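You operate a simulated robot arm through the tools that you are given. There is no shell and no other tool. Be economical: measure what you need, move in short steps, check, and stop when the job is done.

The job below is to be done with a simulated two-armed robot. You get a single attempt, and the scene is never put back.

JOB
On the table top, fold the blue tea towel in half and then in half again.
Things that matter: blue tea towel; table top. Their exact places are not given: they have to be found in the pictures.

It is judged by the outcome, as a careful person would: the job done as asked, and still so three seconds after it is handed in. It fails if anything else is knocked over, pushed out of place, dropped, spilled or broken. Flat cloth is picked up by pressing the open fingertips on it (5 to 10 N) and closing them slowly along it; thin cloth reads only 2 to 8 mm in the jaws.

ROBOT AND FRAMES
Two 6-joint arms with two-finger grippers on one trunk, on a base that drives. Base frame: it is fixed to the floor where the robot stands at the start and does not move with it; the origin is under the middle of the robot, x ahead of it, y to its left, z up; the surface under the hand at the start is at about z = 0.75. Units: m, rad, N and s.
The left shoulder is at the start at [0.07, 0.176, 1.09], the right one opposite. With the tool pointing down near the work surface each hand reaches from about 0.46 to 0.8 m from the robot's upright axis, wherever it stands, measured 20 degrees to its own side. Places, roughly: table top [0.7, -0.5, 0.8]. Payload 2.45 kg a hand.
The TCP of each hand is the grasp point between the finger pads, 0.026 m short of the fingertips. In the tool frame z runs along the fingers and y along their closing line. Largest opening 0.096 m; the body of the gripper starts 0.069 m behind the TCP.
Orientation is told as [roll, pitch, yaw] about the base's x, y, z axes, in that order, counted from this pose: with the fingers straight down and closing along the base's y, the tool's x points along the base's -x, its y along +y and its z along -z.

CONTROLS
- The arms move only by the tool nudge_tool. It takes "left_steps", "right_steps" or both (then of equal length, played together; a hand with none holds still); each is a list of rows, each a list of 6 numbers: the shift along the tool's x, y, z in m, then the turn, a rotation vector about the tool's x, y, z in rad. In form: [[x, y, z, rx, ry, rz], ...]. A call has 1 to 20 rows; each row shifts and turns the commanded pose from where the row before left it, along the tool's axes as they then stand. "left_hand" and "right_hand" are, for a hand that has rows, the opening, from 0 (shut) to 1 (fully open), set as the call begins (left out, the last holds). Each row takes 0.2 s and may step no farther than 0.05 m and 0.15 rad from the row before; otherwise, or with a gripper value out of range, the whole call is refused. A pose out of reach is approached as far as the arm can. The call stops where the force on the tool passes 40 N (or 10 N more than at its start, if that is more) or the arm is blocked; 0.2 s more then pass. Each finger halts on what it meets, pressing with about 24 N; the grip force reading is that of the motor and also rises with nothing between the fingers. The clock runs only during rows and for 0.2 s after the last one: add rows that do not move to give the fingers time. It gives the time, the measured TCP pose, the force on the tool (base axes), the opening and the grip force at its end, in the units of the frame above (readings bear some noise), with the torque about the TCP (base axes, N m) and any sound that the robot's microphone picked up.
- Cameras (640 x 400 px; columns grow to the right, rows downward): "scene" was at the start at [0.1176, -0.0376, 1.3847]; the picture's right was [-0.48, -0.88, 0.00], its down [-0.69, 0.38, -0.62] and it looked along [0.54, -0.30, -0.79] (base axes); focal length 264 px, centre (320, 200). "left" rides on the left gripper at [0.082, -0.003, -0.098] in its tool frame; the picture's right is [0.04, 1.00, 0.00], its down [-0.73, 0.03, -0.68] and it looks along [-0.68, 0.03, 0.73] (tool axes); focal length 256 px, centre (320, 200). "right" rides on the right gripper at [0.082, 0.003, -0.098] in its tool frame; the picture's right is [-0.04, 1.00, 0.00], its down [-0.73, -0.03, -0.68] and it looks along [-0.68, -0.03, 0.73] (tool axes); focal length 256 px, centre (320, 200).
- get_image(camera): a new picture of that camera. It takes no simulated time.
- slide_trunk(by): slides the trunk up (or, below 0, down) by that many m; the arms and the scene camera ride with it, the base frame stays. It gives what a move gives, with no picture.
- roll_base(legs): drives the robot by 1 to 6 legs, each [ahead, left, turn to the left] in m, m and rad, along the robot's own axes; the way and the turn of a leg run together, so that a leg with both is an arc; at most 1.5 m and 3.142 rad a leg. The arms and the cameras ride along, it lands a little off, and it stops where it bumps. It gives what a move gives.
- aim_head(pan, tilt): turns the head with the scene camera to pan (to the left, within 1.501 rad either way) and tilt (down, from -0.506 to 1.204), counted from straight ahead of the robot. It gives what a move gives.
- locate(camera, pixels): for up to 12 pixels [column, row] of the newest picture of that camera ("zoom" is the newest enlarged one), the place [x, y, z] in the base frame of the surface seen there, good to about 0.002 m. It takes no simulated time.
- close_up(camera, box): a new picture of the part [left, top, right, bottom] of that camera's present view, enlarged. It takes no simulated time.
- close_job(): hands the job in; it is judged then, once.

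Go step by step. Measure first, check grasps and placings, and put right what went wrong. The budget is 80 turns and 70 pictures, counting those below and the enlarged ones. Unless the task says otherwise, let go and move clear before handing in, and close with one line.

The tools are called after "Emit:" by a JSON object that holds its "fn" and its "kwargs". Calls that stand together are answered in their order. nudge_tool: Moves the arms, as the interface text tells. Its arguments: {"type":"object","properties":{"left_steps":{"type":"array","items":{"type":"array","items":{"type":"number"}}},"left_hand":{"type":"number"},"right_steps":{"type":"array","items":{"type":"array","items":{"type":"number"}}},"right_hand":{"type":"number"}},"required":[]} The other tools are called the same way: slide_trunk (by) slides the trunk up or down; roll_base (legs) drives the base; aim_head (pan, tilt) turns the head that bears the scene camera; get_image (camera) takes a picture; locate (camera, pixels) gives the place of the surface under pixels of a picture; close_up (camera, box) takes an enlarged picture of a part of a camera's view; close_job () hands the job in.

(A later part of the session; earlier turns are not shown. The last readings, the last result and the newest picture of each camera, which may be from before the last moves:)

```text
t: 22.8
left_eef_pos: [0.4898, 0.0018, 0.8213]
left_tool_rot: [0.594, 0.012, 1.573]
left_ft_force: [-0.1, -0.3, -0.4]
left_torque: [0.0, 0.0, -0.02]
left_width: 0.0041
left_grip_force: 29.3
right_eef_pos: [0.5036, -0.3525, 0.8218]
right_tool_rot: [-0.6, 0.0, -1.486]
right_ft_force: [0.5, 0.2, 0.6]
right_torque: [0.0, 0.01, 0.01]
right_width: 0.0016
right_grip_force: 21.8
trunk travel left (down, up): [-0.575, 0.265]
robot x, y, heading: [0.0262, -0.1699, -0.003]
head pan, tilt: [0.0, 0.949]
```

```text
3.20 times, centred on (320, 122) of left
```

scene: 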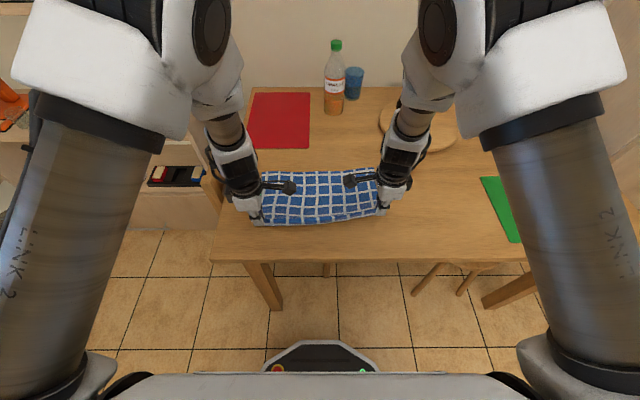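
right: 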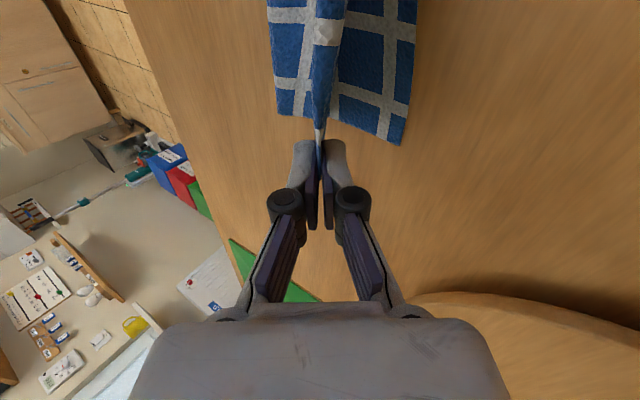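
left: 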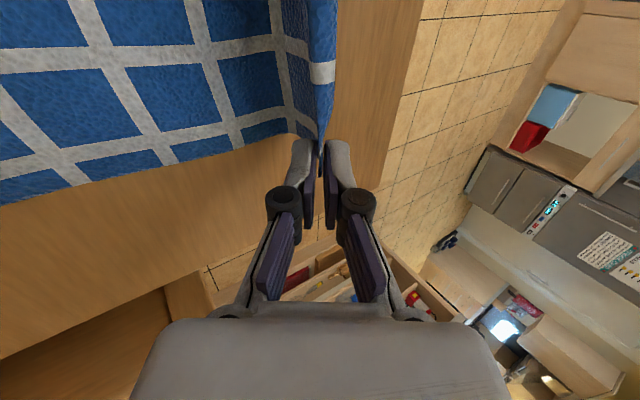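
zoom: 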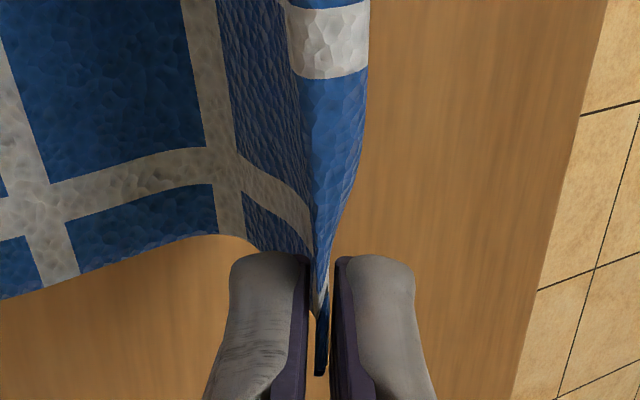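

About 4.5 cm of cloth lies beyond the pinch, which is too much for a neat edge. I'll lay the edge back down flat and regrip closer to it: first level the jaws and lower a little.

Emit:
{"fn": "nudge_tool", "kwargs": {"left_steps": [[0, 0, 0, 0.12, 0, 0], [0, 0, 0, 0.12, 0, 0], [0, 0, 0, 0.12, 0, 0], [0, 0, 0, 0.12, 0, 0], [0, 0, 0, 0.115, 0, 0], [0, 0.005, 0.015, 0, 0, 0], [0, 0.005, 0.015, 0, 0, 0], [0, 0, 0, 0, 0, 0]], "right_steps": [[0, 0, 0, -0.12, 0, 0], [0, 0, 0, -0.12, 0, 0], [0, 0, 0, -0.12, 0, 0], [0, 0, 0, -0.12, 0, 0], [0, 0, 0, -0.12, 0, 0], [0, -0.005, 0.015, 0, 0, 0], [0, -0.005, 0.015, 0, 0, 0], [0, 0, 0, 0, 0, 0]]}}

Emit:
{"fn": "roll_base", "kwargs": {"legs": [[-0.045, 0, 0]]}}

Emit:
{"fn": "close_up", "kwargs": {"camera": "scene", "box": [230, 150, 410, 262]}}

```text
t: 24.6
left_eef_pos: [0.4792, 0.0018, 0.7899]
left_tool_rot: [0.001, 0.011, 1.574]
left_ft_force: [0.8, -0.8, 0.2]
left_torque: [-0.01, 0.03, 0.03]
left_width: 0.0041
left_grip_force: 23.4
right_eef_pos: [0.4942, -0.3514, 0.793]
right_tool_rot: [0.001, -0.001, -1.484]
right_ft_force: [-0.9, -0.1, -0.8]
right_torque: [0.01, 0.01, 0.0]
right_width: 0.0032
right_grip_force: 26.0
trunk travel left (down, up): [-0.575, 0.265]
robot x, y, heading: [0.0297, -0.1719, -0.005]
head pan, tilt: [0.0, 0.949]
```

```text
t: 25.5
left_eef_pos: [0.4347, 0.0021, 0.7907]
left_tool_rot: [-0.001, 0.012, 1.575]
left_ft_force: [0.9, 0.0, 1.6]
left_torque: [-0.02, -0.06, 0.01]
left_width: 0.0012
left_grip_force: 22.3
right_eef_pos: [0.4496, -0.3516, 0.7914]
right_tool_rot: [0.001, -0.001, -1.488]
right_ft_force: [0.8, 0.4, 0.6]
right_torque: [-0.01, -0.07, 0.02]
right_width: 0.0016
right_grip_force: 21.4
trunk travel left (down, up): [-0.575, 0.265]
robot x, y, heading: [-0.0151, -0.1695, -0.008]
head pan, tilt: [0.0, 0.949]
```

```text
3.56 times, centred on (320, 206) of scene
```

zoom: 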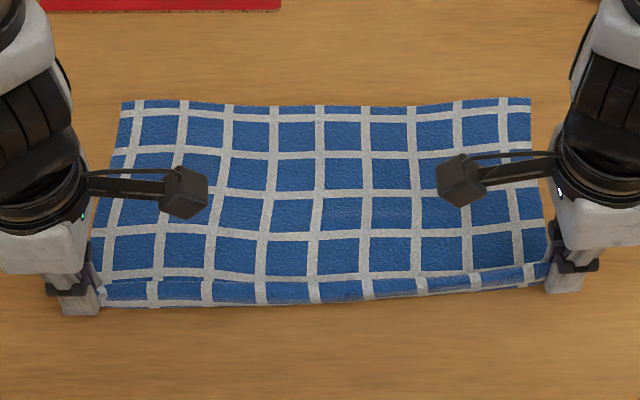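

The towel is nearly flat again. I'll lower, bring the hands in a bit, release gently, and lift clear.

Emit:
{"fn": "nudge_tool", "kwargs": {"left_steps": [[0.006, 0, 0.004, 0, 0, 0], [0.006, 0, 0.004, 0, 0, 0], [0, 0, 0, 0, 0, 0]], "right_steps": [[0.006, 0, 0.004, 0, 0, 0], [0.006, 0, 0.004, 0, 0, 0], [0, 0, 0, 0, 0, 0]]}}

Emit:
{"fn": "nudge_tool", "kwargs": {"left_steps": [[0, 0, 0, 0, 0, 0], [0, 0, 0, 0, 0, 0], [0, 0, -0.03, 0, 0, 0], [-0.0, 0, -0.04, 0, 0, 0], [-0.02, -0.04, -0.02, 0, 0, 0], [-0.02, -0.04, 0, 0, 0, 0], [-0.02, -0.04, 0, 0, 0, 0]], "right_steps": [[0, 0, 0, 0, 0, 0], [0, 0, 0, 0, 0, 0], [0, 0, -0.03, 0, 0, 0], [0, 0, -0.04, 0, 0, 0], [-0.02, 0.04, -0.02, 0, 0, 0], [-0.02, 0.04, 0, 0, 0, 0], [-0.02, 0.04, 0, 0, 0, 0]], "left_hand": 0.5, "right_hand": 0.5}}

Emit:
{"fn": "close_up", "kwargs": {"camera": "scene", "box": [230, 150, 410, 262]}}

```text
t: 26.3
left_eef_pos: [0.4338, -0.0099, 0.7819]
left_tool_rot: [0.001, 0.012, 1.575]
left_ft_force: [0.2, -0.4, 0.4]
left_torque: [0.01, 0.01, 0.02]
left_width: 0.0012
left_grip_force: 21.7
right_eef_pos: [0.4505, -0.3392, 0.785]
right_tool_rot: [0.001, 0.0, -1.487]
right_ft_force: [0.8, -0.1, -2.1]
right_torque: [-0.03, -0.01, -0.03]
right_width: 0.0029
right_grip_force: 22.6
trunk travel left (down, up): [-0.575, 0.265]
robot x, y, heading: [-0.0201, -0.1677, -0.008]
head pan, tilt: [0.0, 0.949]
```

```text
t: 27.9
left_eef_pos: [0.5567, 0.0522, 0.8716]
left_tool_rot: [0.001, 0.011, 1.577]
left_ft_force: [0.1, -0.2, -0.1]
left_torque: [0.04, 0.05, -0.01]
left_width: 0.0478
left_grip_force: 0.0
right_eef_pos: [0.5762, -0.3882, 0.8728]
right_tool_rot: [-0.001, 0.0, -1.488]
right_ft_force: [0.4, 0.1, -0.8]
right_torque: [0.0, -0.01, 0.01]
right_width: 0.048
right_grip_force: 0.1
trunk travel left (down, up): [-0.575, 0.265]
robot x, y, heading: [-0.0225, -0.1722, -0.003]
head pan, tilt: [0.0, 0.949]
```

```text
3.56 times, centred on (320, 206) of scene
```

zoom: 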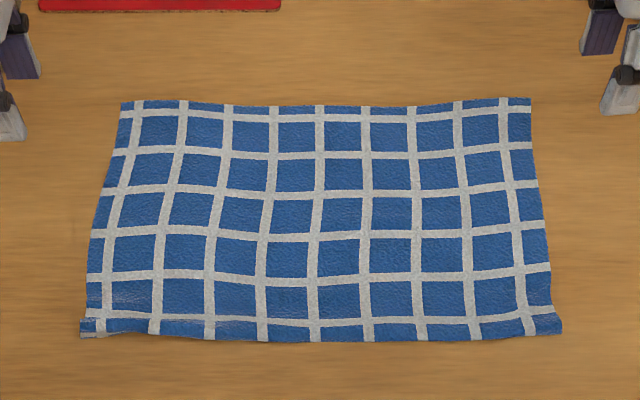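

The towel lies flat again, nearly square to the robot. I'll measure its corners and edges.

Emit:
{"fn": "locate", "kwargs": {"camera": "zoom", "pixels": [[82, 335], [200, 336], [320, 340], [440, 338], [560, 331], [124, 103], [325, 108], [530, 100], [90, 250], [548, 250], [92, 322], [555, 318]]}}

Emit:
{"fn": "close_up", "kwargs": {"camera": "scene", "box": [240, 225, 300, 262]}}

Emit:
{"fn": "close_up", "kwargs": {"camera": "scene", "box": [345, 225, 405, 262]}}

```text
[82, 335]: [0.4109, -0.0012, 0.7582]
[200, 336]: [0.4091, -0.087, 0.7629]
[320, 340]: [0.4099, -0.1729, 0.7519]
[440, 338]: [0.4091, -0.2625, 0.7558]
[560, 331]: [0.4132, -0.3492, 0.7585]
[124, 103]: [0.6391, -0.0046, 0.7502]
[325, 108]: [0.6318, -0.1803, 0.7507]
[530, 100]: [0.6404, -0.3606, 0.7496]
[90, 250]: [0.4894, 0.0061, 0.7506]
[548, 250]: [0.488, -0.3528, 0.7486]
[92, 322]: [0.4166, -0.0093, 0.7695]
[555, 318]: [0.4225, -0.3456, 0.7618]
```

```text
10.67 times, centred on (270, 244) of scene
```

zoom: 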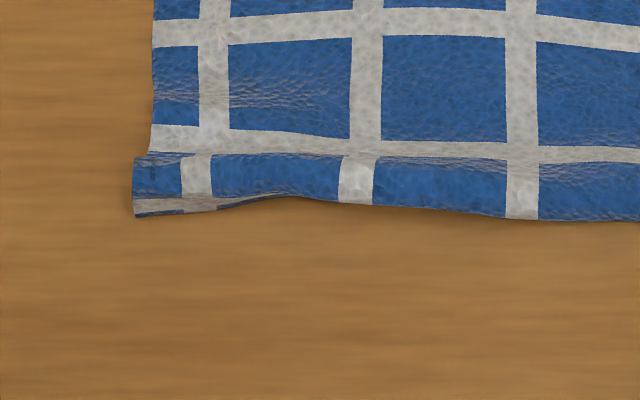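

```text
10.67 times, centred on (375, 244) of scene
```

zoom: 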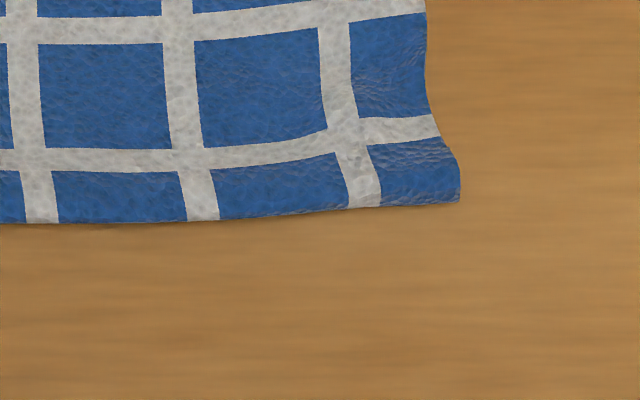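

The near edge's last ~2 cm is tucked under (rolled lip at zoom row 155–215). I'll press fingertips on the far part and drag the towel 5 cm ahead so friction unrolls the lip; first hands into position.

Emit:
{"fn": "nudge_tool", "kwargs": {"left_steps": [[0.046, -0.015, 0, 0, 0, 0], [0.046, -0.015, 0, 0, 0, 0], [0, -0.013, 0.03, 0, 0, 0], [0, 0, 0.04, 0, 0, 0], [0, 0, 0.02, 0, 0, 0], [0, 0, 0, 0, 0, 0]], "right_steps": [[0.038, 0.015, 0, 0, 0, 0], [0.038, 0.0155, 0, 0, 0, 0], [0, 0, 0.03, 0, 0, 0], [0, 0, 0.04, 0, 0, 0], [0, 0, 0.02, 0, 0, 0], [0, 0, 0, 0, 0, 0]], "left_hand": 0.2, "right_hand": 0.2}}

Emit:
{"fn": "nudge_tool", "kwargs": {"left_steps": [[0, 0, 0.003, 0, 0, 0], [0, 0, 0.0015, 0, 0, 0], [0, 0, 0, 0, 0, 0]], "right_steps": [[0, 0, 0.003, 0, 0, 0], [0, 0, 0.001, 0, 0, 0], [0, 0, 0, 0, 0, 0]]}}

```text
t: 29.3
left_eef_pos: [0.5987, -0.0401, 0.7836]
left_tool_rot: [-0.001, 0.011, 1.574]
left_ft_force: [-0.5, -0.4, 0.0]
left_torque: [0.01, -0.02, 0.02]
left_width: 0.0192
left_grip_force: 0.1
right_eef_pos: [0.5979, -0.3115, 0.7848]
right_tool_rot: [-0.001, 0.0, -1.486]
right_ft_force: [0.0, 0.5, -0.6]
right_torque: [-0.03, -0.03, 0.0]
right_width: 0.019
right_grip_force: 0.1
trunk travel left (down, up): [-0.575, 0.265]
robot x, y, heading: [-0.0154, -0.171, -0.002]
head pan, tilt: [0.0, 0.949]
```

```text
t: 30.1
left_eef_pos: [0.5988, -0.0405, 0.779]
left_tool_rot: [0.001, 0.014, 1.574]
left_ft_force: [0.0, 0.1, 0.4]
left_torque: [0.0, -0.04, -0.04]
left_width: 0.0194
left_grip_force: 0.1
right_eef_pos: [0.5983, -0.3111, 0.7808]
right_tool_rot: [-0.001, 0.0, -1.488]
right_ft_force: [0.6, -0.2, -0.1]
right_torque: [-0.03, 0.01, 0.02]
right_width: 0.0193
right_grip_force: 0.0
trunk travel left (down, up): [-0.575, 0.265]
robot x, y, heading: [-0.0197, -0.1695, -0.01]
head pan, tilt: [0.0, 0.949]
```

Emit:
{"fn": "nudge_tool", "kwargs": {"left_steps": [[0, 0, 0.0015, 0, 0, 0], [0, 0, 0.0013, 0, 0, 0], [0, 0, 0, 0, 0, 0]], "right_steps": [[0, 0, 0.0025, 0, 0, 0], [0, 0, 0.0018, 0, 0, 0], [0, 0, 0, 0, 0, 0]]}}

```text
t: 30.9
left_eef_pos: [0.5981, -0.0409, 0.7774]
left_tool_rot: [-0.003, 0.013, 1.575]
left_ft_force: [2.4, 2.1, 13.9]
left_torque: [0.13, 0.0, 0.01]
left_width: 0.0197
left_grip_force: 0.4
right_eef_pos: [0.5971, -0.311, 0.7786]
right_tool_rot: [0.001, 0.0, -1.487]
right_ft_force: [0.2, 0.1, 1.8]
right_torque: [0.02, 0.0, 0.02]
right_width: 0.019
right_grip_force: 0.0
trunk travel left (down, up): [-0.575, 0.265]
robot x, y, heading: [-0.0173, -0.1673, -0.004]
head pan, tilt: [0.0, 0.949]
```

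Left presses 14 N, right ~2 N; I'll press the right 1 mm more and drag both 5 cm ahead.

Emit:
{"fn": "nudge_tool", "kwargs": {"left_steps": [[0, 0, -0.0003, 0, 0, 0], [0, -0.008, 0, 0, 0, 0], [0, -0.008, 0, 0, 0, 0], [0, -0.008, 0, 0, 0, 0], [0, -0.008, 0, 0, 0, 0], [0, -0.008, 0, 0, 0, 0], [0, -0.008, 0, 0, 0, 0], [0, 0, 0, 0, 0, 0]], "right_steps": [[0, 0, 0.0012, 0, 0, 0], [-0.0007, 0.008, 0, 0, 0, 0], [-0.0007, 0.008, 0, 0, 0, 0], [-0.0007, 0.008, 0, 0, 0, 0], [-0.0007, 0.008, 0, 0, 0, 0], [-0.0007, 0.008, 0, 0, 0, 0], [-0.0007, 0.008, 0, 0, 0, 0], [0, 0, 0, 0, 0, 0]]}}

Emit:
{"fn": "close_up", "kwargs": {"camera": "scene", "box": [230, 150, 410, 262]}}

```text
t: 32.7
left_eef_pos: [0.6446, -0.0403, 0.7773]
left_tool_rot: [-0.001, 0.013, 1.573]
left_ft_force: [-1.3, -0.9, 4.1]
left_torque: [0.05, 0.08, 0.04]
left_width: 0.0192
left_grip_force: 0.3
right_eef_pos: [0.6456, -0.3124, 0.7773]
right_tool_rot: [0.004, 0.0, -1.487]
right_ft_force: [-0.7, 1.1, 14.9]
right_torque: [0.03, 0.06, -0.01]
right_width: 0.0192
right_grip_force: 0.1
trunk travel left (down, up): [-0.575, 0.265]
robot x, y, heading: [-0.0164, -0.1667, -0.005]
head pan, tilt: [0.0, 0.949]
```

```text
3.56 times, centred on (320, 206) of scene
```

zoom: 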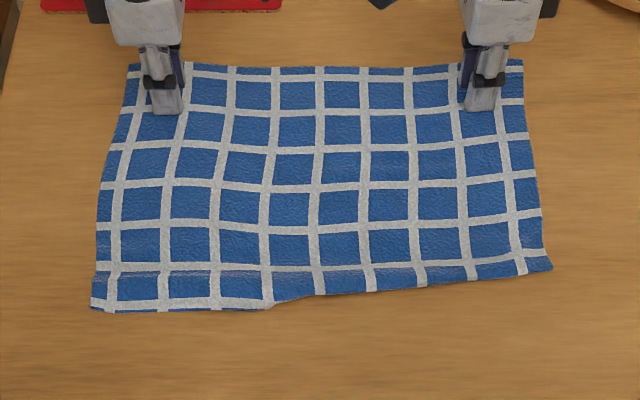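

It works: the left part of the lip has unrolled (rows 270–312). I'll drag another ~3.5 cm.

Emit:
{"fn": "nudge_tool", "kwargs": {"left_steps": [[0, -0.005, 0.0004, 0, 0, 0], [0, -0.005, 0, 0, 0, 0], [0, -0.005, 0, 0, 0, 0], [0, -0.005, 0, 0, 0, 0], [0, -0.005, 0, 0, 0, 0], [0, -0.005, 0, 0, 0, 0], [0, 0, 0, 0, 0, 0]], "right_steps": [[-0.0007, 0.006, 0, 0, 0, 0], [-0.0007, 0.006, 0, 0, 0, 0], [-0.0007, 0.006, 0, 0, 0, 0], [-0.0007, 0.006, 0, 0, 0, 0], [-0.0007, 0.006, 0, 0, 0, 0], [-0.0007, 0.006, 0, 0, 0, 0], [0, 0, 0, 0, 0, 0]]}}

Emit:
{"fn": "close_up", "kwargs": {"camera": "scene", "box": [230, 140, 410, 252]}}

```text
t: 34.3
left_eef_pos: [0.6747, -0.0407, 0.7772]
left_tool_rot: [-0.004, 0.01, 1.574]
left_ft_force: [-0.1, -0.5, 2.8]
left_torque: [0.0, 0.04, 0.04]
left_width: 0.0192
left_grip_force: 0.1
right_eef_pos: [0.6808, -0.3128, 0.7773]
right_tool_rot: [0.004, 0.0, -1.486]
right_ft_force: [-0.3, 0.8, 15.3]
right_torque: [0.04, 0.03, 0.01]
right_width: 0.0193
right_grip_force: 0.1
trunk travel left (down, up): [-0.575, 0.265]
robot x, y, heading: [-0.0183, -0.1674, -0.009]
head pan, tilt: [0.0, 0.949]
```

```text
3.56 times, centred on (320, 196) of scene
```

zoom: 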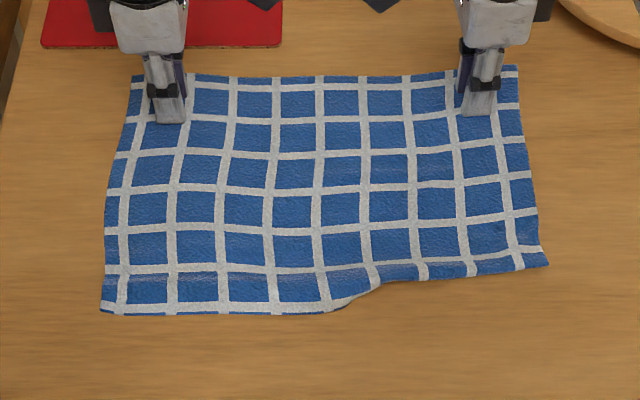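

The roll is left only on the right portion (columns 340–548). I'll drag another 3.5 cm with the right hand, left following.

Emit:
{"fn": "nudge_tool", "kwargs": {"left_steps": [[0, -0.004, 0.0006, 0, 0, 0], [0, -0.004, 0, 0, 0, 0], [0, -0.004, 0, 0, 0, 0], [0, -0.004, 0, 0, 0, 0], [0, -0.004, 0, 0, 0, 0], [0, -0.004, 0, 0, 0, 0], [0, 0, 0, 0, 0, 0]], "right_steps": [[-0.0007, 0.006, 0, 0, 0, 0], [-0.0007, 0.006, 0, 0, 0, 0], [-0.0007, 0.006, 0, 0, 0, 0], [-0.0007, 0.006, 0, 0, 0, 0], [-0.0007, 0.006, 0, 0, 0, 0], [-0.0007, 0.006, 0, 0, 0, 0], [0, 0, 0, 0, 0, 0]]}}

Emit:
{"fn": "close_up", "kwargs": {"camera": "scene", "box": [230, 140, 410, 252]}}

```text
t: 35.9
left_eef_pos: [0.6978, -0.0409, 0.7763]
left_tool_rot: [-0.003, 0.012, 1.574]
left_ft_force: [-1.2, -1.7, 9.4]
left_torque: [0.03, 0.13, 0.03]
left_width: 0.0191
left_grip_force: 0.2
right_eef_pos: [0.7181, -0.3142, 0.7784]
right_tool_rot: [0.004, 0.0, -1.488]
right_ft_force: [-2.7, 1.9, 10.9]
right_torque: [0.05, 0.19, 0.0]
right_width: 0.0195
right_grip_force: 0.1
trunk travel left (down, up): [-0.575, 0.265]
robot x, y, heading: [-0.0199, -0.1689, -0.01]
head pan, tilt: [0.0, 0.949]
```

```text
3.56 times, centred on (320, 196) of scene
```

zoom: 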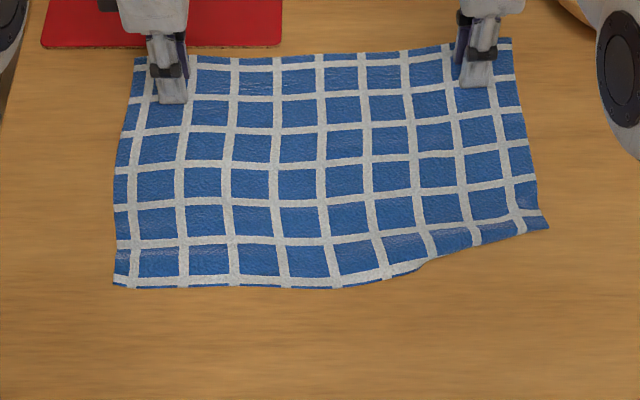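

Only the right third (columns 420–548) remains rolled. I'll lift the right hand, press nearer the rolled part (x≈0.59), and drag that portion ahead.

Emit:
{"fn": "nudge_tool", "kwargs": {"right_steps": [[0, 0, -0.03, 0, 0, 0], [0.003, -0.043, 0, 0, 0, 0], [0.003, -0.043, 0, 0, 0, 0], [0.003, -0.043, 0, 0, 0, 0], [0, 0, 0.025, 0, 0, 0], [0, 0, 0.0035, 0, 0, 0], [0, 0, 0, 0, 0, 0]]}}

Emit:
{"fn": "nudge_tool", "kwargs": {"right_steps": [[0, 0, 0.001, 0, 0, 0], [0, 0, 0.001, 0, 0, 0], [0, 0, 0, 0, 0, 0]]}}

```text
t: 37.5
left_eef_pos: [0.6982, -0.0401, 0.7767]
left_tool_rot: [-0.002, 0.012, 1.574]
left_ft_force: [0.0, 0.4, 13.8]
left_torque: [0.09, -0.03, -0.02]
left_width: 0.0184
left_grip_force: 0.0
right_eef_pos: [0.5883, -0.3158, 0.778]
right_tool_rot: [0.002, 0.0, -1.486]
right_ft_force: [0.2, 0.4, -0.1]
right_torque: [0.0, 0.03, 0.0]
right_width: 0.0192
right_grip_force: 0.0
trunk travel left (down, up): [-0.575, 0.265]
robot x, y, heading: [-0.0196, -0.1685, -0.007]
head pan, tilt: [0.0, 0.949]
```

```text
t: 38.3
left_eef_pos: [0.6975, -0.0397, 0.7763]
left_tool_rot: [-0.001, 0.011, 1.575]
left_ft_force: [-1.2, -0.7, 5.0]
left_torque: [0.03, -0.01, -0.02]
left_width: 0.0195
left_grip_force: 0.0
right_eef_pos: [0.5876, -0.3152, 0.7775]
right_tool_rot: [0.007, 0.001, -1.487]
right_ft_force: [-2.4, -4.4, 23.3]
right_torque: [-0.18, 0.31, 0.02]
right_width: 0.0195
right_grip_force: 0.6
trunk travel left (down, up): [-0.575, 0.265]
robot x, y, heading: [-0.0175, -0.1675, -0.012]
head pan, tilt: [0.0, 0.949]
```

Emit:
{"fn": "nudge_tool", "kwargs": {"right_steps": [[0, 0.0, -0.0008, 0, 0, 0], [-0.0006, 0.007, 0, 0, 0, 0], [-0.0006, 0.007, 0, 0, 0, 0], [-0.0006, 0.007, 0, 0, 0, 0], [-0.0006, 0.007, 0, 0, 0, 0], [-0.0006, 0.007, 0, 0, 0, 0], [-0.0006, 0.007, 0, 0, 0, 0], [0, 0, 0, 0, 0, 0]]}}

Emit:
{"fn": "close_up", "kwargs": {"camera": "scene", "box": [230, 140, 410, 252]}}

```text
t: 40.1
left_eef_pos: [0.6974, -0.0404, 0.7775]
left_tool_rot: [-0.005, 0.011, 1.574]
left_ft_force: [0.0, 0.8, 11.0]
left_torque: [0.05, 0.09, -0.03]
left_width: 0.0187
left_grip_force: 0.0
right_eef_pos: [0.63, -0.3157, 0.7775]
right_tool_rot: [0.005, 0.001, -1.488]
right_ft_force: [-0.1, 0.2, 10.7]
right_torque: [0.0, 0.01, 0.0]
right_width: 0.0185
right_grip_force: 0.1
trunk travel left (down, up): [-0.575, 0.265]
robot x, y, heading: [-0.0163, -0.1696, -0.005]
head pan, tilt: [0.0, 0.949]
```

```text
3.56 times, centred on (320, 196) of scene
```

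zoom: 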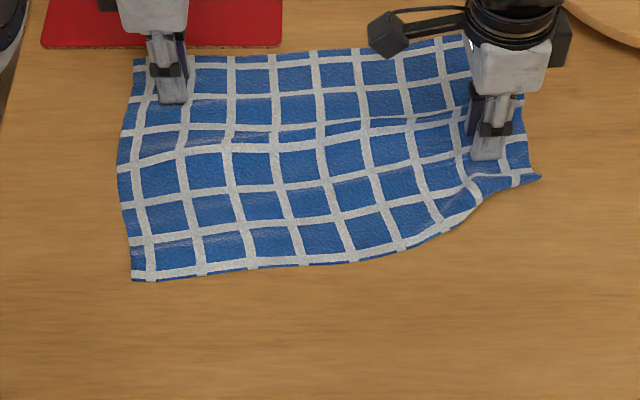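

Most of the edge is unrolled; the cloth is sheared though. I'll lift the right hand away and look closely at the right corner.

Emit:
{"fn": "nudge_tool", "kwargs": {"right_steps": [[0, 0, -0.03, 0, 0, 0], [-0.03, 0, -0.03, 0, 0, 0], [-0.04, 0, 0, 0, 0, 0], [-0.04, 0, 0, 0, 0, 0]], "left_steps": [[0, 0, -0.03, 0, 0, 0], [-0.03, 0, -0.03, 0, 0, 0], [-0.04, 0, 0, 0, 0, 0], [-0.04, 0, 0, 0, 0, 0]]}}

Emit:
{"fn": "close_up", "kwargs": {"camera": "scene", "box": [260, 148, 390, 229]}}

```text
t: 41.1
left_eef_pos: [0.6995, 0.0698, 0.8339]
left_tool_rot: [0.001, 0.011, 1.573]
left_ft_force: [0.1, -0.6, 0.5]
left_torque: [0.01, 0.0, 0.02]
left_width: 0.0191
left_grip_force: 0.2
right_eef_pos: [0.6401, -0.4257, 0.8353]
right_tool_rot: [0.002, 0.001, -1.486]
right_ft_force: [-0.1, 0.3, 0.7]
right_torque: [0.04, -0.05, 0.02]
right_width: 0.0192
right_grip_force: 0.1
trunk travel left (down, up): [-0.575, 0.265]
robot x, y, heading: [-0.0155, -0.1698, -0.004]
head pan, tilt: [0.0, 0.949]
```

```text
4.92 times, centred on (325, 188) of scene
```

zoom: 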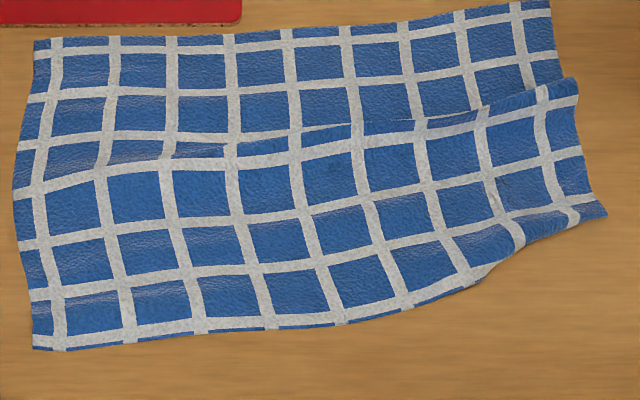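

Just the right corner triangle (cols 480–605) is still tucked, and there is an overlapping wrinkle at right. I'll measure, then pick up the right side, lift it to let the corner fall free, and lay it back.

Emit:
{"fn": "locate", "kwargs": {"camera": "zoom", "pixels": [[35, 348], [340, 322], [480, 282], [605, 213], [580, 100], [562, 60], [548, 5], [300, 30], [36, 42], [16, 180], [590, 170], [540, 140]]}}

```text
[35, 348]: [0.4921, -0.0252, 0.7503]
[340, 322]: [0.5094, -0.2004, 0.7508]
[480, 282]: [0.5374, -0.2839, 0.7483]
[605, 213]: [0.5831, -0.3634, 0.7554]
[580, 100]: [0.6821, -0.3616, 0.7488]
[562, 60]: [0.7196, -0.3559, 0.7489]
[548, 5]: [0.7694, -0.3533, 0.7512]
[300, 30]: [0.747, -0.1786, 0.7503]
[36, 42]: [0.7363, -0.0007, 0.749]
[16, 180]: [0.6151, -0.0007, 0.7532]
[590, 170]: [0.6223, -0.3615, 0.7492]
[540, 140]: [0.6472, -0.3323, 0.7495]
```

I'll place the right hand on the right side at (0.635, −0.343) and press.

Emit:
{"fn": "nudge_tool", "kwargs": {"right_steps": [[0.04, -0.003, 0, 0, 0, 0], [0.042, -0.003, 0.0, 0, 0, 0], [0, 0, 0.035, 0, 0, 0], [0, 0, 0.021, 0, 0, 0], [0, 0, 0.0015, 0, 0, 0], [0, 0, 0, 0, 0, 0]], "right_hand": 0.32}}

Emit:
{"fn": "nudge_tool", "kwargs": {"right_steps": [[0, 0, 0.0008, 0, 0, 0], [0, 0, 0, 0, 0, 0]]}}

```text
t: 42.5
left_eef_pos: [0.6985, 0.0698, 0.8327]
left_tool_rot: [0.001, 0.012, 1.574]
left_ft_force: [0.0, 0.5, -0.5]
left_torque: [0.0, 0.02, 0.0]
left_width: 0.0188
left_grip_force: 0.0
right_eef_pos: [0.6297, -0.344, 0.7786]
right_tool_rot: [0.0, -0.001, -1.486]
right_ft_force: [-0.7, 0.2, 2.0]
right_torque: [-0.02, -0.03, 0.0]
right_width: 0.0307
right_grip_force: 0.0
trunk travel left (down, up): [-0.575, 0.265]
robot x, y, heading: [-0.0224, -0.1685, -0.005]
head pan, tilt: [0.0, 0.949]
```

```text
t: 43.1
left_eef_pos: [0.6985, 0.0691, 0.8333]
left_tool_rot: [0.0, 0.013, 1.574]
left_ft_force: [0.3, 0.3, 0.4]
left_torque: [0.02, -0.01, -0.01]
left_width: 0.0193
left_grip_force: 0.1
right_eef_pos: [0.6274, -0.3435, 0.7782]
right_tool_rot: [0.001, 0.001, -1.485]
right_ft_force: [0.2, 0.6, 4.7]
right_torque: [-0.03, 0.02, 0.0]
right_width: 0.0309
right_grip_force: 0.1
trunk travel left (down, up): [-0.575, 0.265]
robot x, y, heading: [-0.0161, -0.1672, -0.007]
head pan, tilt: [0.0, 0.949]
```

Emit:
{"fn": "nudge_tool", "kwargs": {"right_steps": [[0, 0, 0.0004, 0, 0, 0], [0, 0, 0, 0, 0, 0]], "right_hand": 0.2}}

Emit:
{"fn": "nudge_tool", "kwargs": {"right_steps": [[0, 0, 0, 0, 0, 0], [0, 0, 0, 0, 0, 0]], "right_hand": 0.1}}

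Emit:
{"fn": "nudge_tool", "kwargs": {"right_steps": [[0, 0, 0, 0, 0, 0], [0, 0, 0, 0, 0, 0], [0, 0, 0, 0, 0, 0]], "right_hand": 0.0}}

Emit:
{"fn": "nudge_tool", "kwargs": {"right_steps": [[0, 0, -0.03, 0, 0, 0], [0, -0.005, -0.03, 0, 0, 0], [0, -0.01, -0.03, 0, 0, 0], [0, -0.01, -0.01, 0, 0, 0], [0, 0, 0, 0, 0, 0]]}}

Emit:
{"fn": "close_up", "kwargs": {"camera": "scene", "box": [250, 120, 410, 220]}}

Emit:
{"fn": "get_image", "kwargs": {"camera": "right"}}

```text
t: 43.7
left_eef_pos: [0.6989, 0.0699, 0.8335]
left_tool_rot: [0.0, 0.011, 1.574]
left_ft_force: [0.1, 0.4, -0.4]
left_torque: [0.0, 0.0, 0.03]
left_width: 0.0192
left_grip_force: 0.0
right_eef_pos: [0.6275, -0.3444, 0.7769]
right_tool_rot: [0.001, 0.001, -1.487]
right_ft_force: [0.6, -0.4, 8.2]
right_torque: [-0.03, -0.03, 0.02]
right_width: 0.018
right_grip_force: 0.1
trunk travel left (down, up): [-0.575, 0.265]
robot x, y, heading: [-0.0204, -0.168, -0.008]
head pan, tilt: [0.0, 0.949]
```

```text
t: 44.3
left_eef_pos: [0.6968, 0.0692, 0.8342]
left_tool_rot: [-0.001, 0.011, 1.576]
left_ft_force: [-0.1, -0.2, 0.7]
left_torque: [0.0, 0.02, 0.04]
left_width: 0.0191
left_grip_force: 0.0
right_eef_pos: [0.6277, -0.3432, 0.7767]
right_tool_rot: [0.0, 0.0, -1.487]
right_ft_force: [0.6, 1.1, 7.3]
right_torque: [-0.04, -0.02, 0.01]
right_width: 0.0081
right_grip_force: 0.1
trunk travel left (down, up): [-0.575, 0.265]
robot x, y, heading: [-0.0156, -0.1698, -0.012]
head pan, tilt: [0.0, 0.949]
```

```text
t: 45.1
left_eef_pos: [0.6985, 0.0699, 0.8339]
left_tool_rot: [0.0, 0.014, 1.574]
left_ft_force: [0.5, 0.3, -0.1]
left_torque: [-0.02, 0.04, 0.01]
left_width: 0.0188
left_grip_force: 0.0
right_eef_pos: [0.6283, -0.3437, 0.7766]
right_tool_rot: [0.0, 0.001, -1.488]
right_ft_force: [-0.6, 0.2, 3.4]
right_torque: [0.0, 0.05, -0.02]
right_width: 0.0033
right_grip_force: 21.7
trunk travel left (down, up): [-0.575, 0.265]
robot x, y, heading: [-0.022, -0.1686, -0.007]
head pan, tilt: [0.0, 0.949]
```

```text
t: 46.3
left_eef_pos: [0.7002, 0.0695, 0.8331]
left_tool_rot: [0.0, 0.014, 1.574]
left_ft_force: [-0.1, 0.5, -0.1]
left_torque: [0.02, 0.0, -0.01]
left_width: 0.0193
left_grip_force: 0.1
right_eef_pos: [0.6038, -0.3469, 0.8767]
right_tool_rot: [0.0, 0.0, -1.487]
right_ft_force: [-0.3, 0.9, -0.1]
right_torque: [0.03, 0.06, 0.02]
right_width: 0.0034
right_grip_force: 21.4
trunk travel left (down, up): [-0.575, 0.265]
robot x, y, heading: [-0.0216, -0.1666, -0.007]
head pan, tilt: [0.0, 0.949]
```

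```text
4.00 times, centred on (330, 170) of scene
```

zoom: 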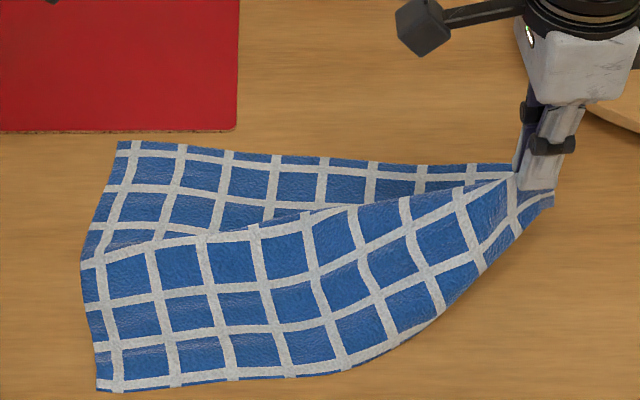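

```text
27 pictures are left
```

right: 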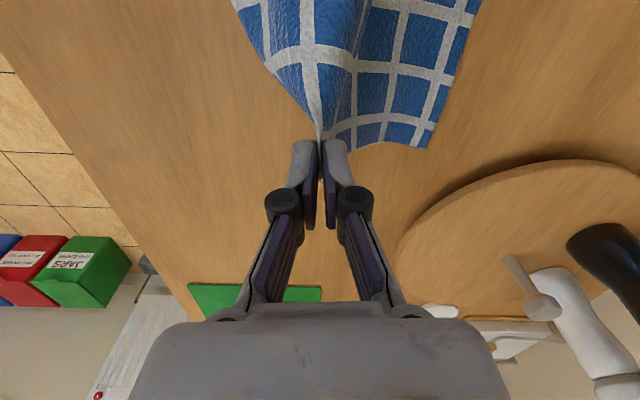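

The corner now hangs free. I'll swing it back (−x), then lower while moving slightly forward so the corner trails out toward the robot, and release.

Emit:
{"fn": "nudge_tool", "kwargs": {"right_steps": [[-0.003, -0.03, 0, 0, 0, 0], [-0.003, -0.03, 0.015, 0, 0, 0], [0, 0, 0.017, 0, 0, 0], [0, 0, 0, 0, 0, 0], [-0.001, 0.008, 0.016, 0, 0, 0], [-0.001, 0.008, 0.016, 0, 0, 0], [0, 0.008, 0.016, 0, 0, 0], [0, 0.006, 0.014, 0, 0, 0], [0, 0, 0, 0, 0, 0]]}}

Emit:
{"fn": "nudge_tool", "kwargs": {"right_steps": [[0, 0, 0, 0, 0, 0], [0, 0, 0, 0, 0, 0], [0, 0, -0.03, 0, 0, 0], [0, 0, -0.04, 0, 0, 0], [-0.04, 0, -0.02, 0, 0, 0], [-0.04, 0, 0, 0, 0, 0]], "right_hand": 0.4}}

Emit:
{"fn": "close_up", "kwargs": {"camera": "scene", "box": [250, 135, 410, 235]}}

```text
t: 48.3
left_eef_pos: [0.6989, 0.0706, 0.8334]
left_tool_rot: [0.0, 0.011, 1.575]
left_ft_force: [-0.2, 0.0, -0.1]
left_torque: [0.03, 0.0, -0.01]
left_width: 0.0193
left_grip_force: 0.1
right_eef_pos: [0.5731, -0.3571, 0.7829]
right_tool_rot: [0.0, -0.001, -1.488]
right_ft_force: [-0.8, 0.6, 0.5]
right_torque: [-0.01, 0.01, -0.02]
right_width: 0.0036
right_grip_force: 21.9
trunk travel left (down, up): [-0.575, 0.265]
robot x, y, heading: [-0.0195, -0.1684, -0.003]
head pan, tilt: [0.0, 0.949]
```

```text
t: 49.7
left_eef_pos: [0.6991, 0.0678, 0.8336]
left_tool_rot: [-0.001, 0.012, 1.572]
left_ft_force: [-0.7, -0.9, 0.6]
left_torque: [0.04, -0.03, 0.01]
left_width: 0.0192
left_grip_force: 0.0
right_eef_pos: [0.5809, -0.4376, 0.8731]
right_tool_rot: [0.0, 0.003, -1.486]
right_ft_force: [-0.3, -0.6, -0.4]
right_torque: [0.03, -0.01, -0.01]
right_width: 0.0382
right_grip_force: 0.0
trunk travel left (down, up): [-0.575, 0.265]
robot x, y, heading: [-0.0185, -0.1655, 0.0]
head pan, tilt: [0.0, 0.949]
```

```text
4.00 times, centred on (330, 185) of scene
```

zoom: 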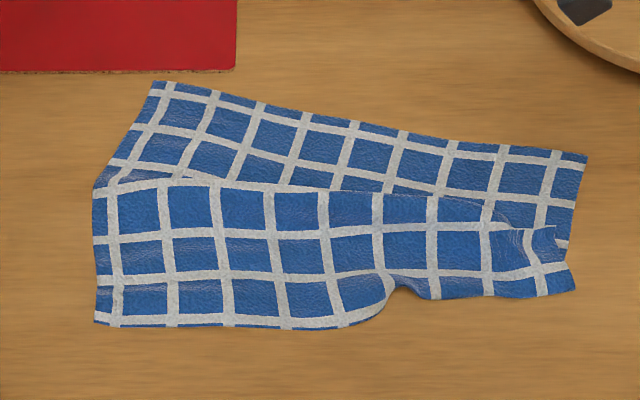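

The middle now has an overlapping wrinkle. A cleaner reset: grip both far corners, lift the towel so it hangs straight, then lay and fold it from the air (bottom half down, top half over). I'll measure the far edge corners.

Emit:
{"fn": "locate", "kwargs": {"camera": "zoom", "pixels": [[155, 84], [250, 103], [355, 122], [460, 142], [583, 158], [135, 120], [570, 215], [98, 322], [572, 288], [395, 290]]}}

```text
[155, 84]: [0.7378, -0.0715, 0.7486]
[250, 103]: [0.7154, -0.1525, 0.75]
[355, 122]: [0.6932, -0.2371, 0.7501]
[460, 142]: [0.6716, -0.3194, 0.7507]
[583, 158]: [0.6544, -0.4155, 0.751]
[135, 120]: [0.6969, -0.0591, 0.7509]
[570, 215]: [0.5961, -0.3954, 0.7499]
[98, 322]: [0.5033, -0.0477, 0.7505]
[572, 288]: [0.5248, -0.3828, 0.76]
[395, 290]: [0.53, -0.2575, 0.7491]
```

Far edge runs (0.738,−0.072)→(0.654,−0.416), tilted 13.6°. I'll place both hands at its corners, aligned with the edge, with a narrow 24 mm opening.

Emit:
{"fn": "nudge_tool", "kwargs": {"left_steps": [[0.0385, -0.0055, 0, 0, 0, 0.08], [0.0385, -0.0055, 0, 0, 0, -0.08], [0.0385, -0.0055, 0, 0, 0, 0], [0.0385, -0.0055, 0, 0, 0, 0], [0, 0, 0, 0, 0, 0.08], [0, 0, 0, 0, 0, 0.08], [0, 0, 0, 0, 0, 0.08], [0, 0, 0.03, 0, 0, 0], [0, 0, 0.02, 0, 0, 0], [0, 0, 0, 0, 0, 0]], "right_steps": [[0.0093, 0.017, 0, 0, 0, 0], [0.0093, 0.017, 0, 0, 0, 0], [0.0093, 0.017, 0, 0, 0, 0], [0.0093, 0.017, 0, 0, 0, 0], [0, 0, 0, 0, 0, 0.108], [0, 0, 0.02, 0, 0, 0.108], [0, 0, 0.02, 0, 0, 0.108], [0, 0, 0.03, 0, 0, 0], [0, 0, 0.018, 0, 0, 0], [0, 0, 0, 0, 0, 0]], "left_hand": 0.25, "right_hand": 0.25}}

Emit:
{"fn": "close_up", "kwargs": {"camera": "scene", "box": [250, 135, 410, 235]}}

```text
t: 51.9
left_eef_pos: [0.7156, -0.0836, 0.786]
left_tool_rot: [-0.002, 0.011, 1.336]
left_ft_force: [0.6, 0.3, -0.9]
left_torque: [0.03, -0.03, 0.0]
left_width: 0.0241
left_grip_force: 0.1
right_eef_pos: [0.6448, -0.3932, 0.7841]
right_tool_rot: [-0.001, -0.001, -1.81]
right_ft_force: [0.1, 0.2, 0.6]
right_torque: [0.01, 0.04, 0.02]
right_width: 0.0241
right_grip_force: 0.2
trunk travel left (down, up): [-0.575, 0.265]
robot x, y, heading: [-0.0162, -0.171, -0.006]
head pan, tilt: [0.0, 0.949]
```

```text
4.00 times, centred on (330, 185) of scene
```

zoom: 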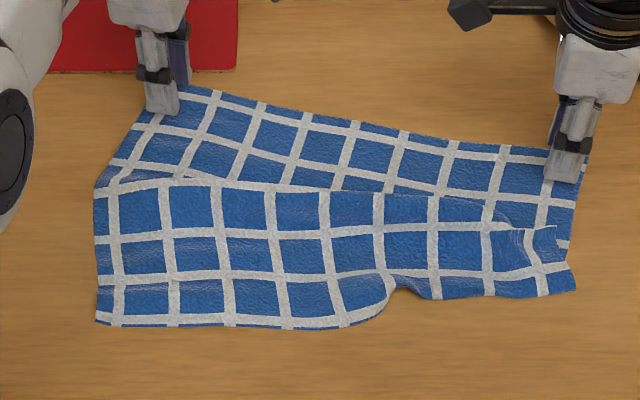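

Hands are placed well. I'll shift the left 4 mm outward and press down.

Emit:
{"fn": "nudge_tool", "kwargs": {"left_steps": [[0, -0.004, 0.003, 0, 0, 0], [0, 0, 0.003, 0, 0, 0], [0, 0, 0.0025, 0, 0, 0], [0, 0, 0, 0, 0, 0]], "right_steps": [[0, 0, 0.003, 0, 0, 0], [0, 0, 0.0025, 0, 0, 0], [0, 0, 0.001, 0, 0, 0], [0, 0, 0, 0, 0, 0]]}}

```text
t: 52.9
left_eef_pos: [0.7159, -0.0837, 0.7809]
left_tool_rot: [-0.004, 0.011, 1.337]
left_ft_force: [0.6, -0.6, 0.1]
left_torque: [0.0, -0.02, 0.02]
left_width: 0.0239
left_grip_force: 0.1
left hand out of reach, approached as far as the arm can: row 1
right_eef_pos: [0.645, -0.3929, 0.778]
right_tool_rot: [0.001, 0.0, -1.81]
right_ft_force: [0.3, 0.4, 0.2]
right_torque: [0.0, 0.02, 0.0]
right_width: 0.0243
right_grip_force: 0.1
trunk travel left (down, up): [-0.575, 0.265]
robot x, y, heading: [-0.0199, -0.1689, -0.007]
head pan, tilt: [0.0, 0.949]
```

The left arm is at its reach limit. I'll lift slightly and drive ahead 6 cm, then bring the hands back to their points.

Emit:
{"fn": "nudge_tool", "kwargs": {"left_steps": [[0, 0, -0.02, 0, 0, 0], [0, 0, 0, 0, 0, 0]], "right_steps": [[0, 0, -0.02, 0, 0, 0], [0, 0, 0, 0, 0, 0]]}}

Emit:
{"fn": "roll_base", "kwargs": {"legs": [[0.06, 0, 0]]}}

```text
t: 53.5
left_eef_pos: [0.7167, -0.0836, 0.8003]
left_tool_rot: [-0.003, 0.012, 1.334]
left_ft_force: [0.6, 0.6, 0.2]
left_torque: [0.0, 0.0, 0.0]
left_width: 0.024
left_grip_force: 0.1
right_eef_pos: [0.6453, -0.3937, 0.7964]
right_tool_rot: [-0.002, 0.0, -1.809]
right_ft_force: [-0.3, 0.3, -0.1]
right_torque: [0.01, 0.01, -0.02]
right_width: 0.0239
right_grip_force: 0.0
trunk travel left (down, up): [-0.575, 0.265]
robot x, y, heading: [-0.0163, -0.1688, -0.006]
head pan, tilt: [0.0, 0.949]
```

```text
t: 54.5
left_eef_pos: [0.7772, -0.0849, 0.7998]
left_tool_rot: [-0.001, 0.012, 1.335]
left_ft_force: [0.6, 0.1, -1.0]
left_torque: [0.01, 0.03, 0.01]
left_width: 0.0243
left_grip_force: 0.0
right_eef_pos: [0.7062, -0.3942, 0.7983]
right_tool_rot: [-0.001, 0.0, -1.808]
right_ft_force: [0.3, -1.4, 0.0]
right_torque: [-0.02, 0.01, -0.02]
right_width: 0.0242
right_grip_force: 0.1
trunk travel left (down, up): [-0.575, 0.265]
robot x, y, heading: [0.0412, -0.1711, -0.0]
head pan, tilt: [0.0, 0.949]
```

Emit:
{"fn": "nudge_tool", "kwargs": {"left_steps": [[0.007, 0.0272, 0, 0, 0, 0], [0.007, 0.0272, 0, 0, 0, 0], [0, 0, 0.012, 0, 0, 0], [0, 0, 0.008, 0, 0, 0], [0, 0, 0.002, 0, 0, 0], [0, 0, 0, 0, 0, 0]], "right_steps": [[-0.0075, -0.029, 0, 0, 0, 0], [-0.0075, -0.029, 0, 0, 0, 0], [0, 0, 0.012, 0, 0, 0], [0, 0, 0.007, 0, 0, 0], [0, 0, 0.002, 0, 0, 0], [0, 0, 0, 0, 0, 0]]}}

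Emit:
{"fn": "nudge_tool", "kwargs": {"left_steps": [[0, 0, 0.001, 0, 0, 0], [0, 0, 0, 0, 0, 0]], "right_steps": [[0, 0, 0.001, 0, 0, 0], [0, 0, 0, 0, 0, 0]]}}

```text
t: 55.9
left_eef_pos: [0.7182, -0.084, 0.7785]
left_tool_rot: [-0.004, 0.012, 1.337]
left_ft_force: [-0.4, 1.1, -0.6]
left_torque: [0.03, 0.01, 0.0]
left_width: 0.0242
left_grip_force: 0.0
right_eef_pos: [0.6456, -0.3955, 0.7778]
right_tool_rot: [0.003, -0.001, -1.809]
right_ft_force: [0.4, 0.3, 8.2]
right_torque: [0.01, 0.07, 0.02]
right_width: 0.0241
right_grip_force: 0.1
trunk travel left (down, up): [-0.575, 0.265]
robot x, y, heading: [0.0428, -0.1716, -0.008]
head pan, tilt: [0.0, 0.949]
```

```text
t: 56.5
left_eef_pos: [0.7193, -0.085, 0.7787]
left_tool_rot: [-0.003, 0.011, 1.334]
left_ft_force: [0.4, 0.0, 0.6]
left_torque: [0.0, -0.01, -0.02]
left_width: 0.0241
left_grip_force: 0.0
right_eef_pos: [0.6448, -0.3949, 0.7777]
right_tool_rot: [0.001, 0.001, -1.809]
right_ft_force: [0.8, 0.1, 14.8]
right_torque: [0.0, 0.09, 0.01]
right_width: 0.0219
right_grip_force: 0.1
trunk travel left (down, up): [-0.575, 0.265]
robot x, y, heading: [0.0399, -0.1696, -0.01]
head pan, tilt: [0.0, 0.949]
```

Emit:
{"fn": "nudge_tool", "kwargs": {"left_steps": [[0, 0, 0.0015, 0, 0, 0], [0, 0, 0.0007, 0, 0, 0], [0, 0, 0, 0, 0, 0]], "right_steps": [[0, 0, -0.0006, 0, 0, 0], [0, 0, 0, 0, 0, 0], [0, 0, 0, 0, 0, 0]]}}

```text
t: 57.3
left_eef_pos: [0.7203, -0.084, 0.7782]
left_tool_rot: [-0.008, 0.011, 1.334]
left_ft_force: [-0.1, 2.6, 14.8]
left_torque: [0.22, 0.15, 0.01]
left_width: 0.0244
left_grip_force: 0.9
right_eef_pos: [0.6427, -0.3942, 0.7774]
right_tool_rot: [0.001, -0.001, -1.81]
right_ft_force: [0.3, 0.2, 3.5]
right_torque: [-0.03, 0.06, -0.02]
right_width: 0.0231
right_grip_force: 0.1
trunk travel left (down, up): [-0.575, 0.265]
robot x, y, heading: [0.0364, -0.1687, -0.005]
head pan, tilt: [0.0, 0.949]
```

Left 15 N, right 3.5 N; I'll fine-tune and close in steps.

Emit:
{"fn": "nudge_tool", "kwargs": {"left_steps": [[0, 0, -0.0003, 0, 0, 0], [0, 0, 0, 0, 0, 0]], "right_steps": [[0, 0, 0.0004, 0, 0, 0], [0, 0, 0, 0, 0, 0]], "left_hand": 0.16, "right_hand": 0.16}}

Emit:
{"fn": "nudge_tool", "kwargs": {"left_steps": [[0, 0, 0, 0, 0, 0], [0, 0, 0, 0, 0, 0]], "right_steps": [[0, 0, 0, 0, 0, 0], [0, 0, 0, 0, 0, 0]], "left_hand": 0.08, "right_hand": 0.08}}

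Emit:
{"fn": "nudge_tool", "kwargs": {"left_steps": [[0, 0, 0, 0, 0, 0], [0, 0, 0, 0, 0, 0], [0, 0, 0, 0, 0, 0]], "right_steps": [[0, 0, 0, 0, 0, 0], [0, 0, 0, 0, 0, 0], [0, 0, 0, 0, 0, 0]], "left_hand": 0.0, "right_hand": 0.0}}

```text
t: 57.9
left_eef_pos: [0.719, -0.085, 0.7771]
left_tool_rot: [-0.005, 0.01, 1.336]
left_ft_force: [0.5, -0.2, 10.6]
left_torque: [0.05, -0.08, -0.04]
left_width: 0.0156
left_grip_force: 0.0
right_eef_pos: [0.6454, -0.3944, 0.7779]
right_tool_rot: [0.002, -0.002, -1.809]
right_ft_force: [-0.1, -0.1, 8.9]
right_torque: [-0.01, 0.01, -0.01]
right_width: 0.0145
right_grip_force: 0.1
trunk travel left (down, up): [-0.575, 0.265]
robot x, y, heading: [0.0441, -0.1696, -0.007]
head pan, tilt: [0.0, 0.949]
```

```text
t: 58.5
left_eef_pos: [0.7192, -0.0855, 0.7775]
left_tool_rot: [-0.006, 0.012, 1.334]
left_ft_force: [0.2, -0.3, 8.9]
left_torque: [0.07, -0.05, -0.01]
left_width: 0.0064
left_grip_force: 0.1
right_eef_pos: [0.6432, -0.3942, 0.7774]
right_tool_rot: [0.001, 0.0, -1.811]
right_ft_force: [0.3, 0.5, 8.1]
right_torque: [-0.03, 0.05, 0.03]
right_width: 0.0062
right_grip_force: 0.0
trunk travel left (down, up): [-0.575, 0.265]
robot x, y, heading: [0.0393, -0.1699, -0.005]
head pan, tilt: [0.0, 0.949]
```

```text
t: 59.3
left_eef_pos: [0.7188, -0.0847, 0.777]
left_tool_rot: [-0.003, 0.011, 1.335]
left_ft_force: [0.3, 0.0, 8.4]
left_torque: [0.01, -0.06, -0.03]
left_width: 0.0013
left_grip_force: 21.3
right_eef_pos: [0.6449, -0.3943, 0.7782]
right_tool_rot: [0.001, -0.001, -1.809]
right_ft_force: [0.7, 0.6, 2.9]
right_torque: [0.01, 0.09, -0.01]
right_width: 0.0037
right_grip_force: 22.9
trunk travel left (down, up): [-0.575, 0.265]
robot x, y, heading: [0.0442, -0.17, -0.004]
head pan, tilt: [0.0, 0.949]
```

Left reads 1.3 mm, uncertain; I'll lift 7 cm slowly and look.

Emit:
{"fn": "nudge_tool", "kwargs": {"left_steps": [[0, 0, -0.015, 0, 0, 0], [0, 0, -0.025, 0, 0, 0], [0, 0, -0.03, 0, 0, 0], [0, 0, 0, 0, 0, 0]], "right_steps": [[0, 0, -0.015, 0, 0, 0], [0, 0, -0.025, 0, 0, 0], [0, 0, -0.03, 0, 0, 0], [0, 0, 0, 0, 0, 0]]}}

Emit:
{"fn": "get_image", "kwargs": {"camera": "scene"}}

```text
t: 60.3
left_eef_pos: [0.7214, -0.084, 0.8447]
left_tool_rot: [-0.001, 0.012, 1.335]
left_ft_force: [0.2, 0.4, 1.0]
left_torque: [-0.03, 0.05, -0.04]
left_width: 0.0017
left_grip_force: 21.0
right_eef_pos: [0.6462, -0.3943, 0.8466]
right_tool_rot: [-0.001, -0.001, -1.81]
right_ft_force: [0.4, 1.0, 0.5]
right_torque: [0.01, 0.01, 0.0]
right_width: 0.0041
right_grip_force: 23.0
trunk travel left (down, up): [-0.575, 0.265]
robot x, y, heading: [0.0392, -0.1692, -0.011]
head pan, tilt: [0.0, 0.949]
```

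```text
24 pictures are left
```

scene: 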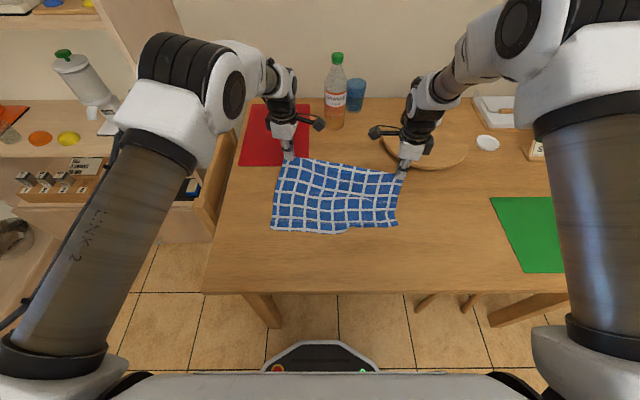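

Both far corners are held (scene ~(288,158) and (402,175)). I'll lift fully while squaring up, so the towel hangs straight.

Emit:
{"fn": "nudge_tool", "kwargs": {"left_steps": [[0, 0, -0.02, 0, 0, -0.079], [0, 0, -0.02, 0, 0, -0.079], [0, 0, -0.02, 0, 0, -0.079], [-0.0123, 0.0167, -0.0225, 0, 0, 0], [-0.0123, 0.0167, -0.0225, 0, 0, 0], [-0.0123, 0.0167, -0.0225, 0, 0, 0], [-0.0123, 0.0167, -0.0225, 0, 0, 0], [-0.0123, 0.0167, -0.0225, 0, 0, 0], [-0.0123, 0.0167, -0.0225, 0, 0, 0], [0, 0, 0, 0, 0, 0], [0, 0, 0, 0, 0, 0], [0, 0, 0, 0, 0, 0]], "right_steps": [[0, 0, -0.02, 0, 0, -0.079], [0, 0, -0.02, 0, 0, -0.079], [0, 0, -0.02, 0, 0, -0.079], [0.0107, -0.0043, -0.0225, 0, 0, 0], [0.0107, -0.0043, -0.0225, 0, 0, 0], [0.0107, -0.0043, -0.0225, 0, 0, 0], [0.0107, -0.0043, -0.0225, 0, 0, 0], [0.0107, -0.0043, -0.0225, 0, 0, 0], [0.0107, -0.0043, -0.0225, 0, 0, 0], [0, 0, 0, 0, 0, 0], [0, 0, 0, 0, 0, 0], [0, 0, 0, 0, 0, 0]]}}

Emit:
{"fn": "get_image", "kwargs": {"camera": "scene"}}

```text
t: 62.9
left_eef_pos: [0.6193, -0.0078, 1.0396]
left_tool_rot: [0.0, 0.013, 1.572]
left_ft_force: [1.2, -0.1, -0.4]
left_torque: [0.0, -0.11, -0.03]
left_width: 0.0016
left_grip_force: 20.8
right_eef_pos: [0.6197, -0.3309, 1.0406]
right_tool_rot: [0.0, 0.001, -1.572]
right_ft_force: [-1.2, 0.0, -1.0]
right_torque: [0.04, 0.08, 0.01]
right_width: 0.004
right_grip_force: 22.9
trunk travel left (down, up): [-0.575, 0.265]
robot x, y, heading: [0.0369, -0.1735, -0.003]
head pan, tilt: [0.0, 0.949]
```

```text
23 pictures are left
```

scene: 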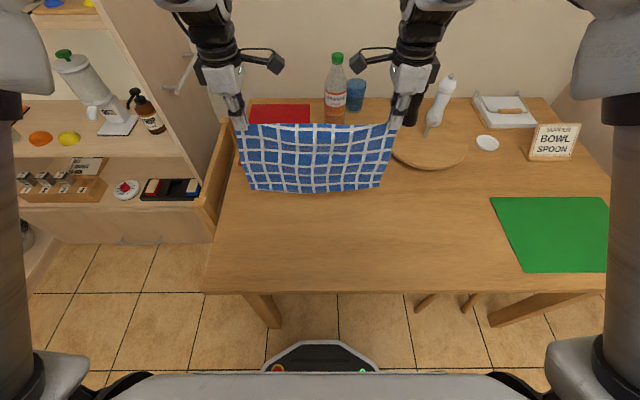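

The towel hangs straight with all wrinkles gone. I'll measure its bottom edge.

Emit:
{"fn": "locate", "kwargs": {"camera": "scene", "pixels": [[252, 188], [315, 191], [377, 186], [242, 128], [315, 128], [390, 128], [315, 160]]}}

```text
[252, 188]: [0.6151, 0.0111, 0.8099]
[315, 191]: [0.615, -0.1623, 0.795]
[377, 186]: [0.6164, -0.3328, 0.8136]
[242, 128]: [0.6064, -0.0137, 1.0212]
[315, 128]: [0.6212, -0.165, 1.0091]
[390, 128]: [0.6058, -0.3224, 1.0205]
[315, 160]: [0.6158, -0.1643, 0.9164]
```

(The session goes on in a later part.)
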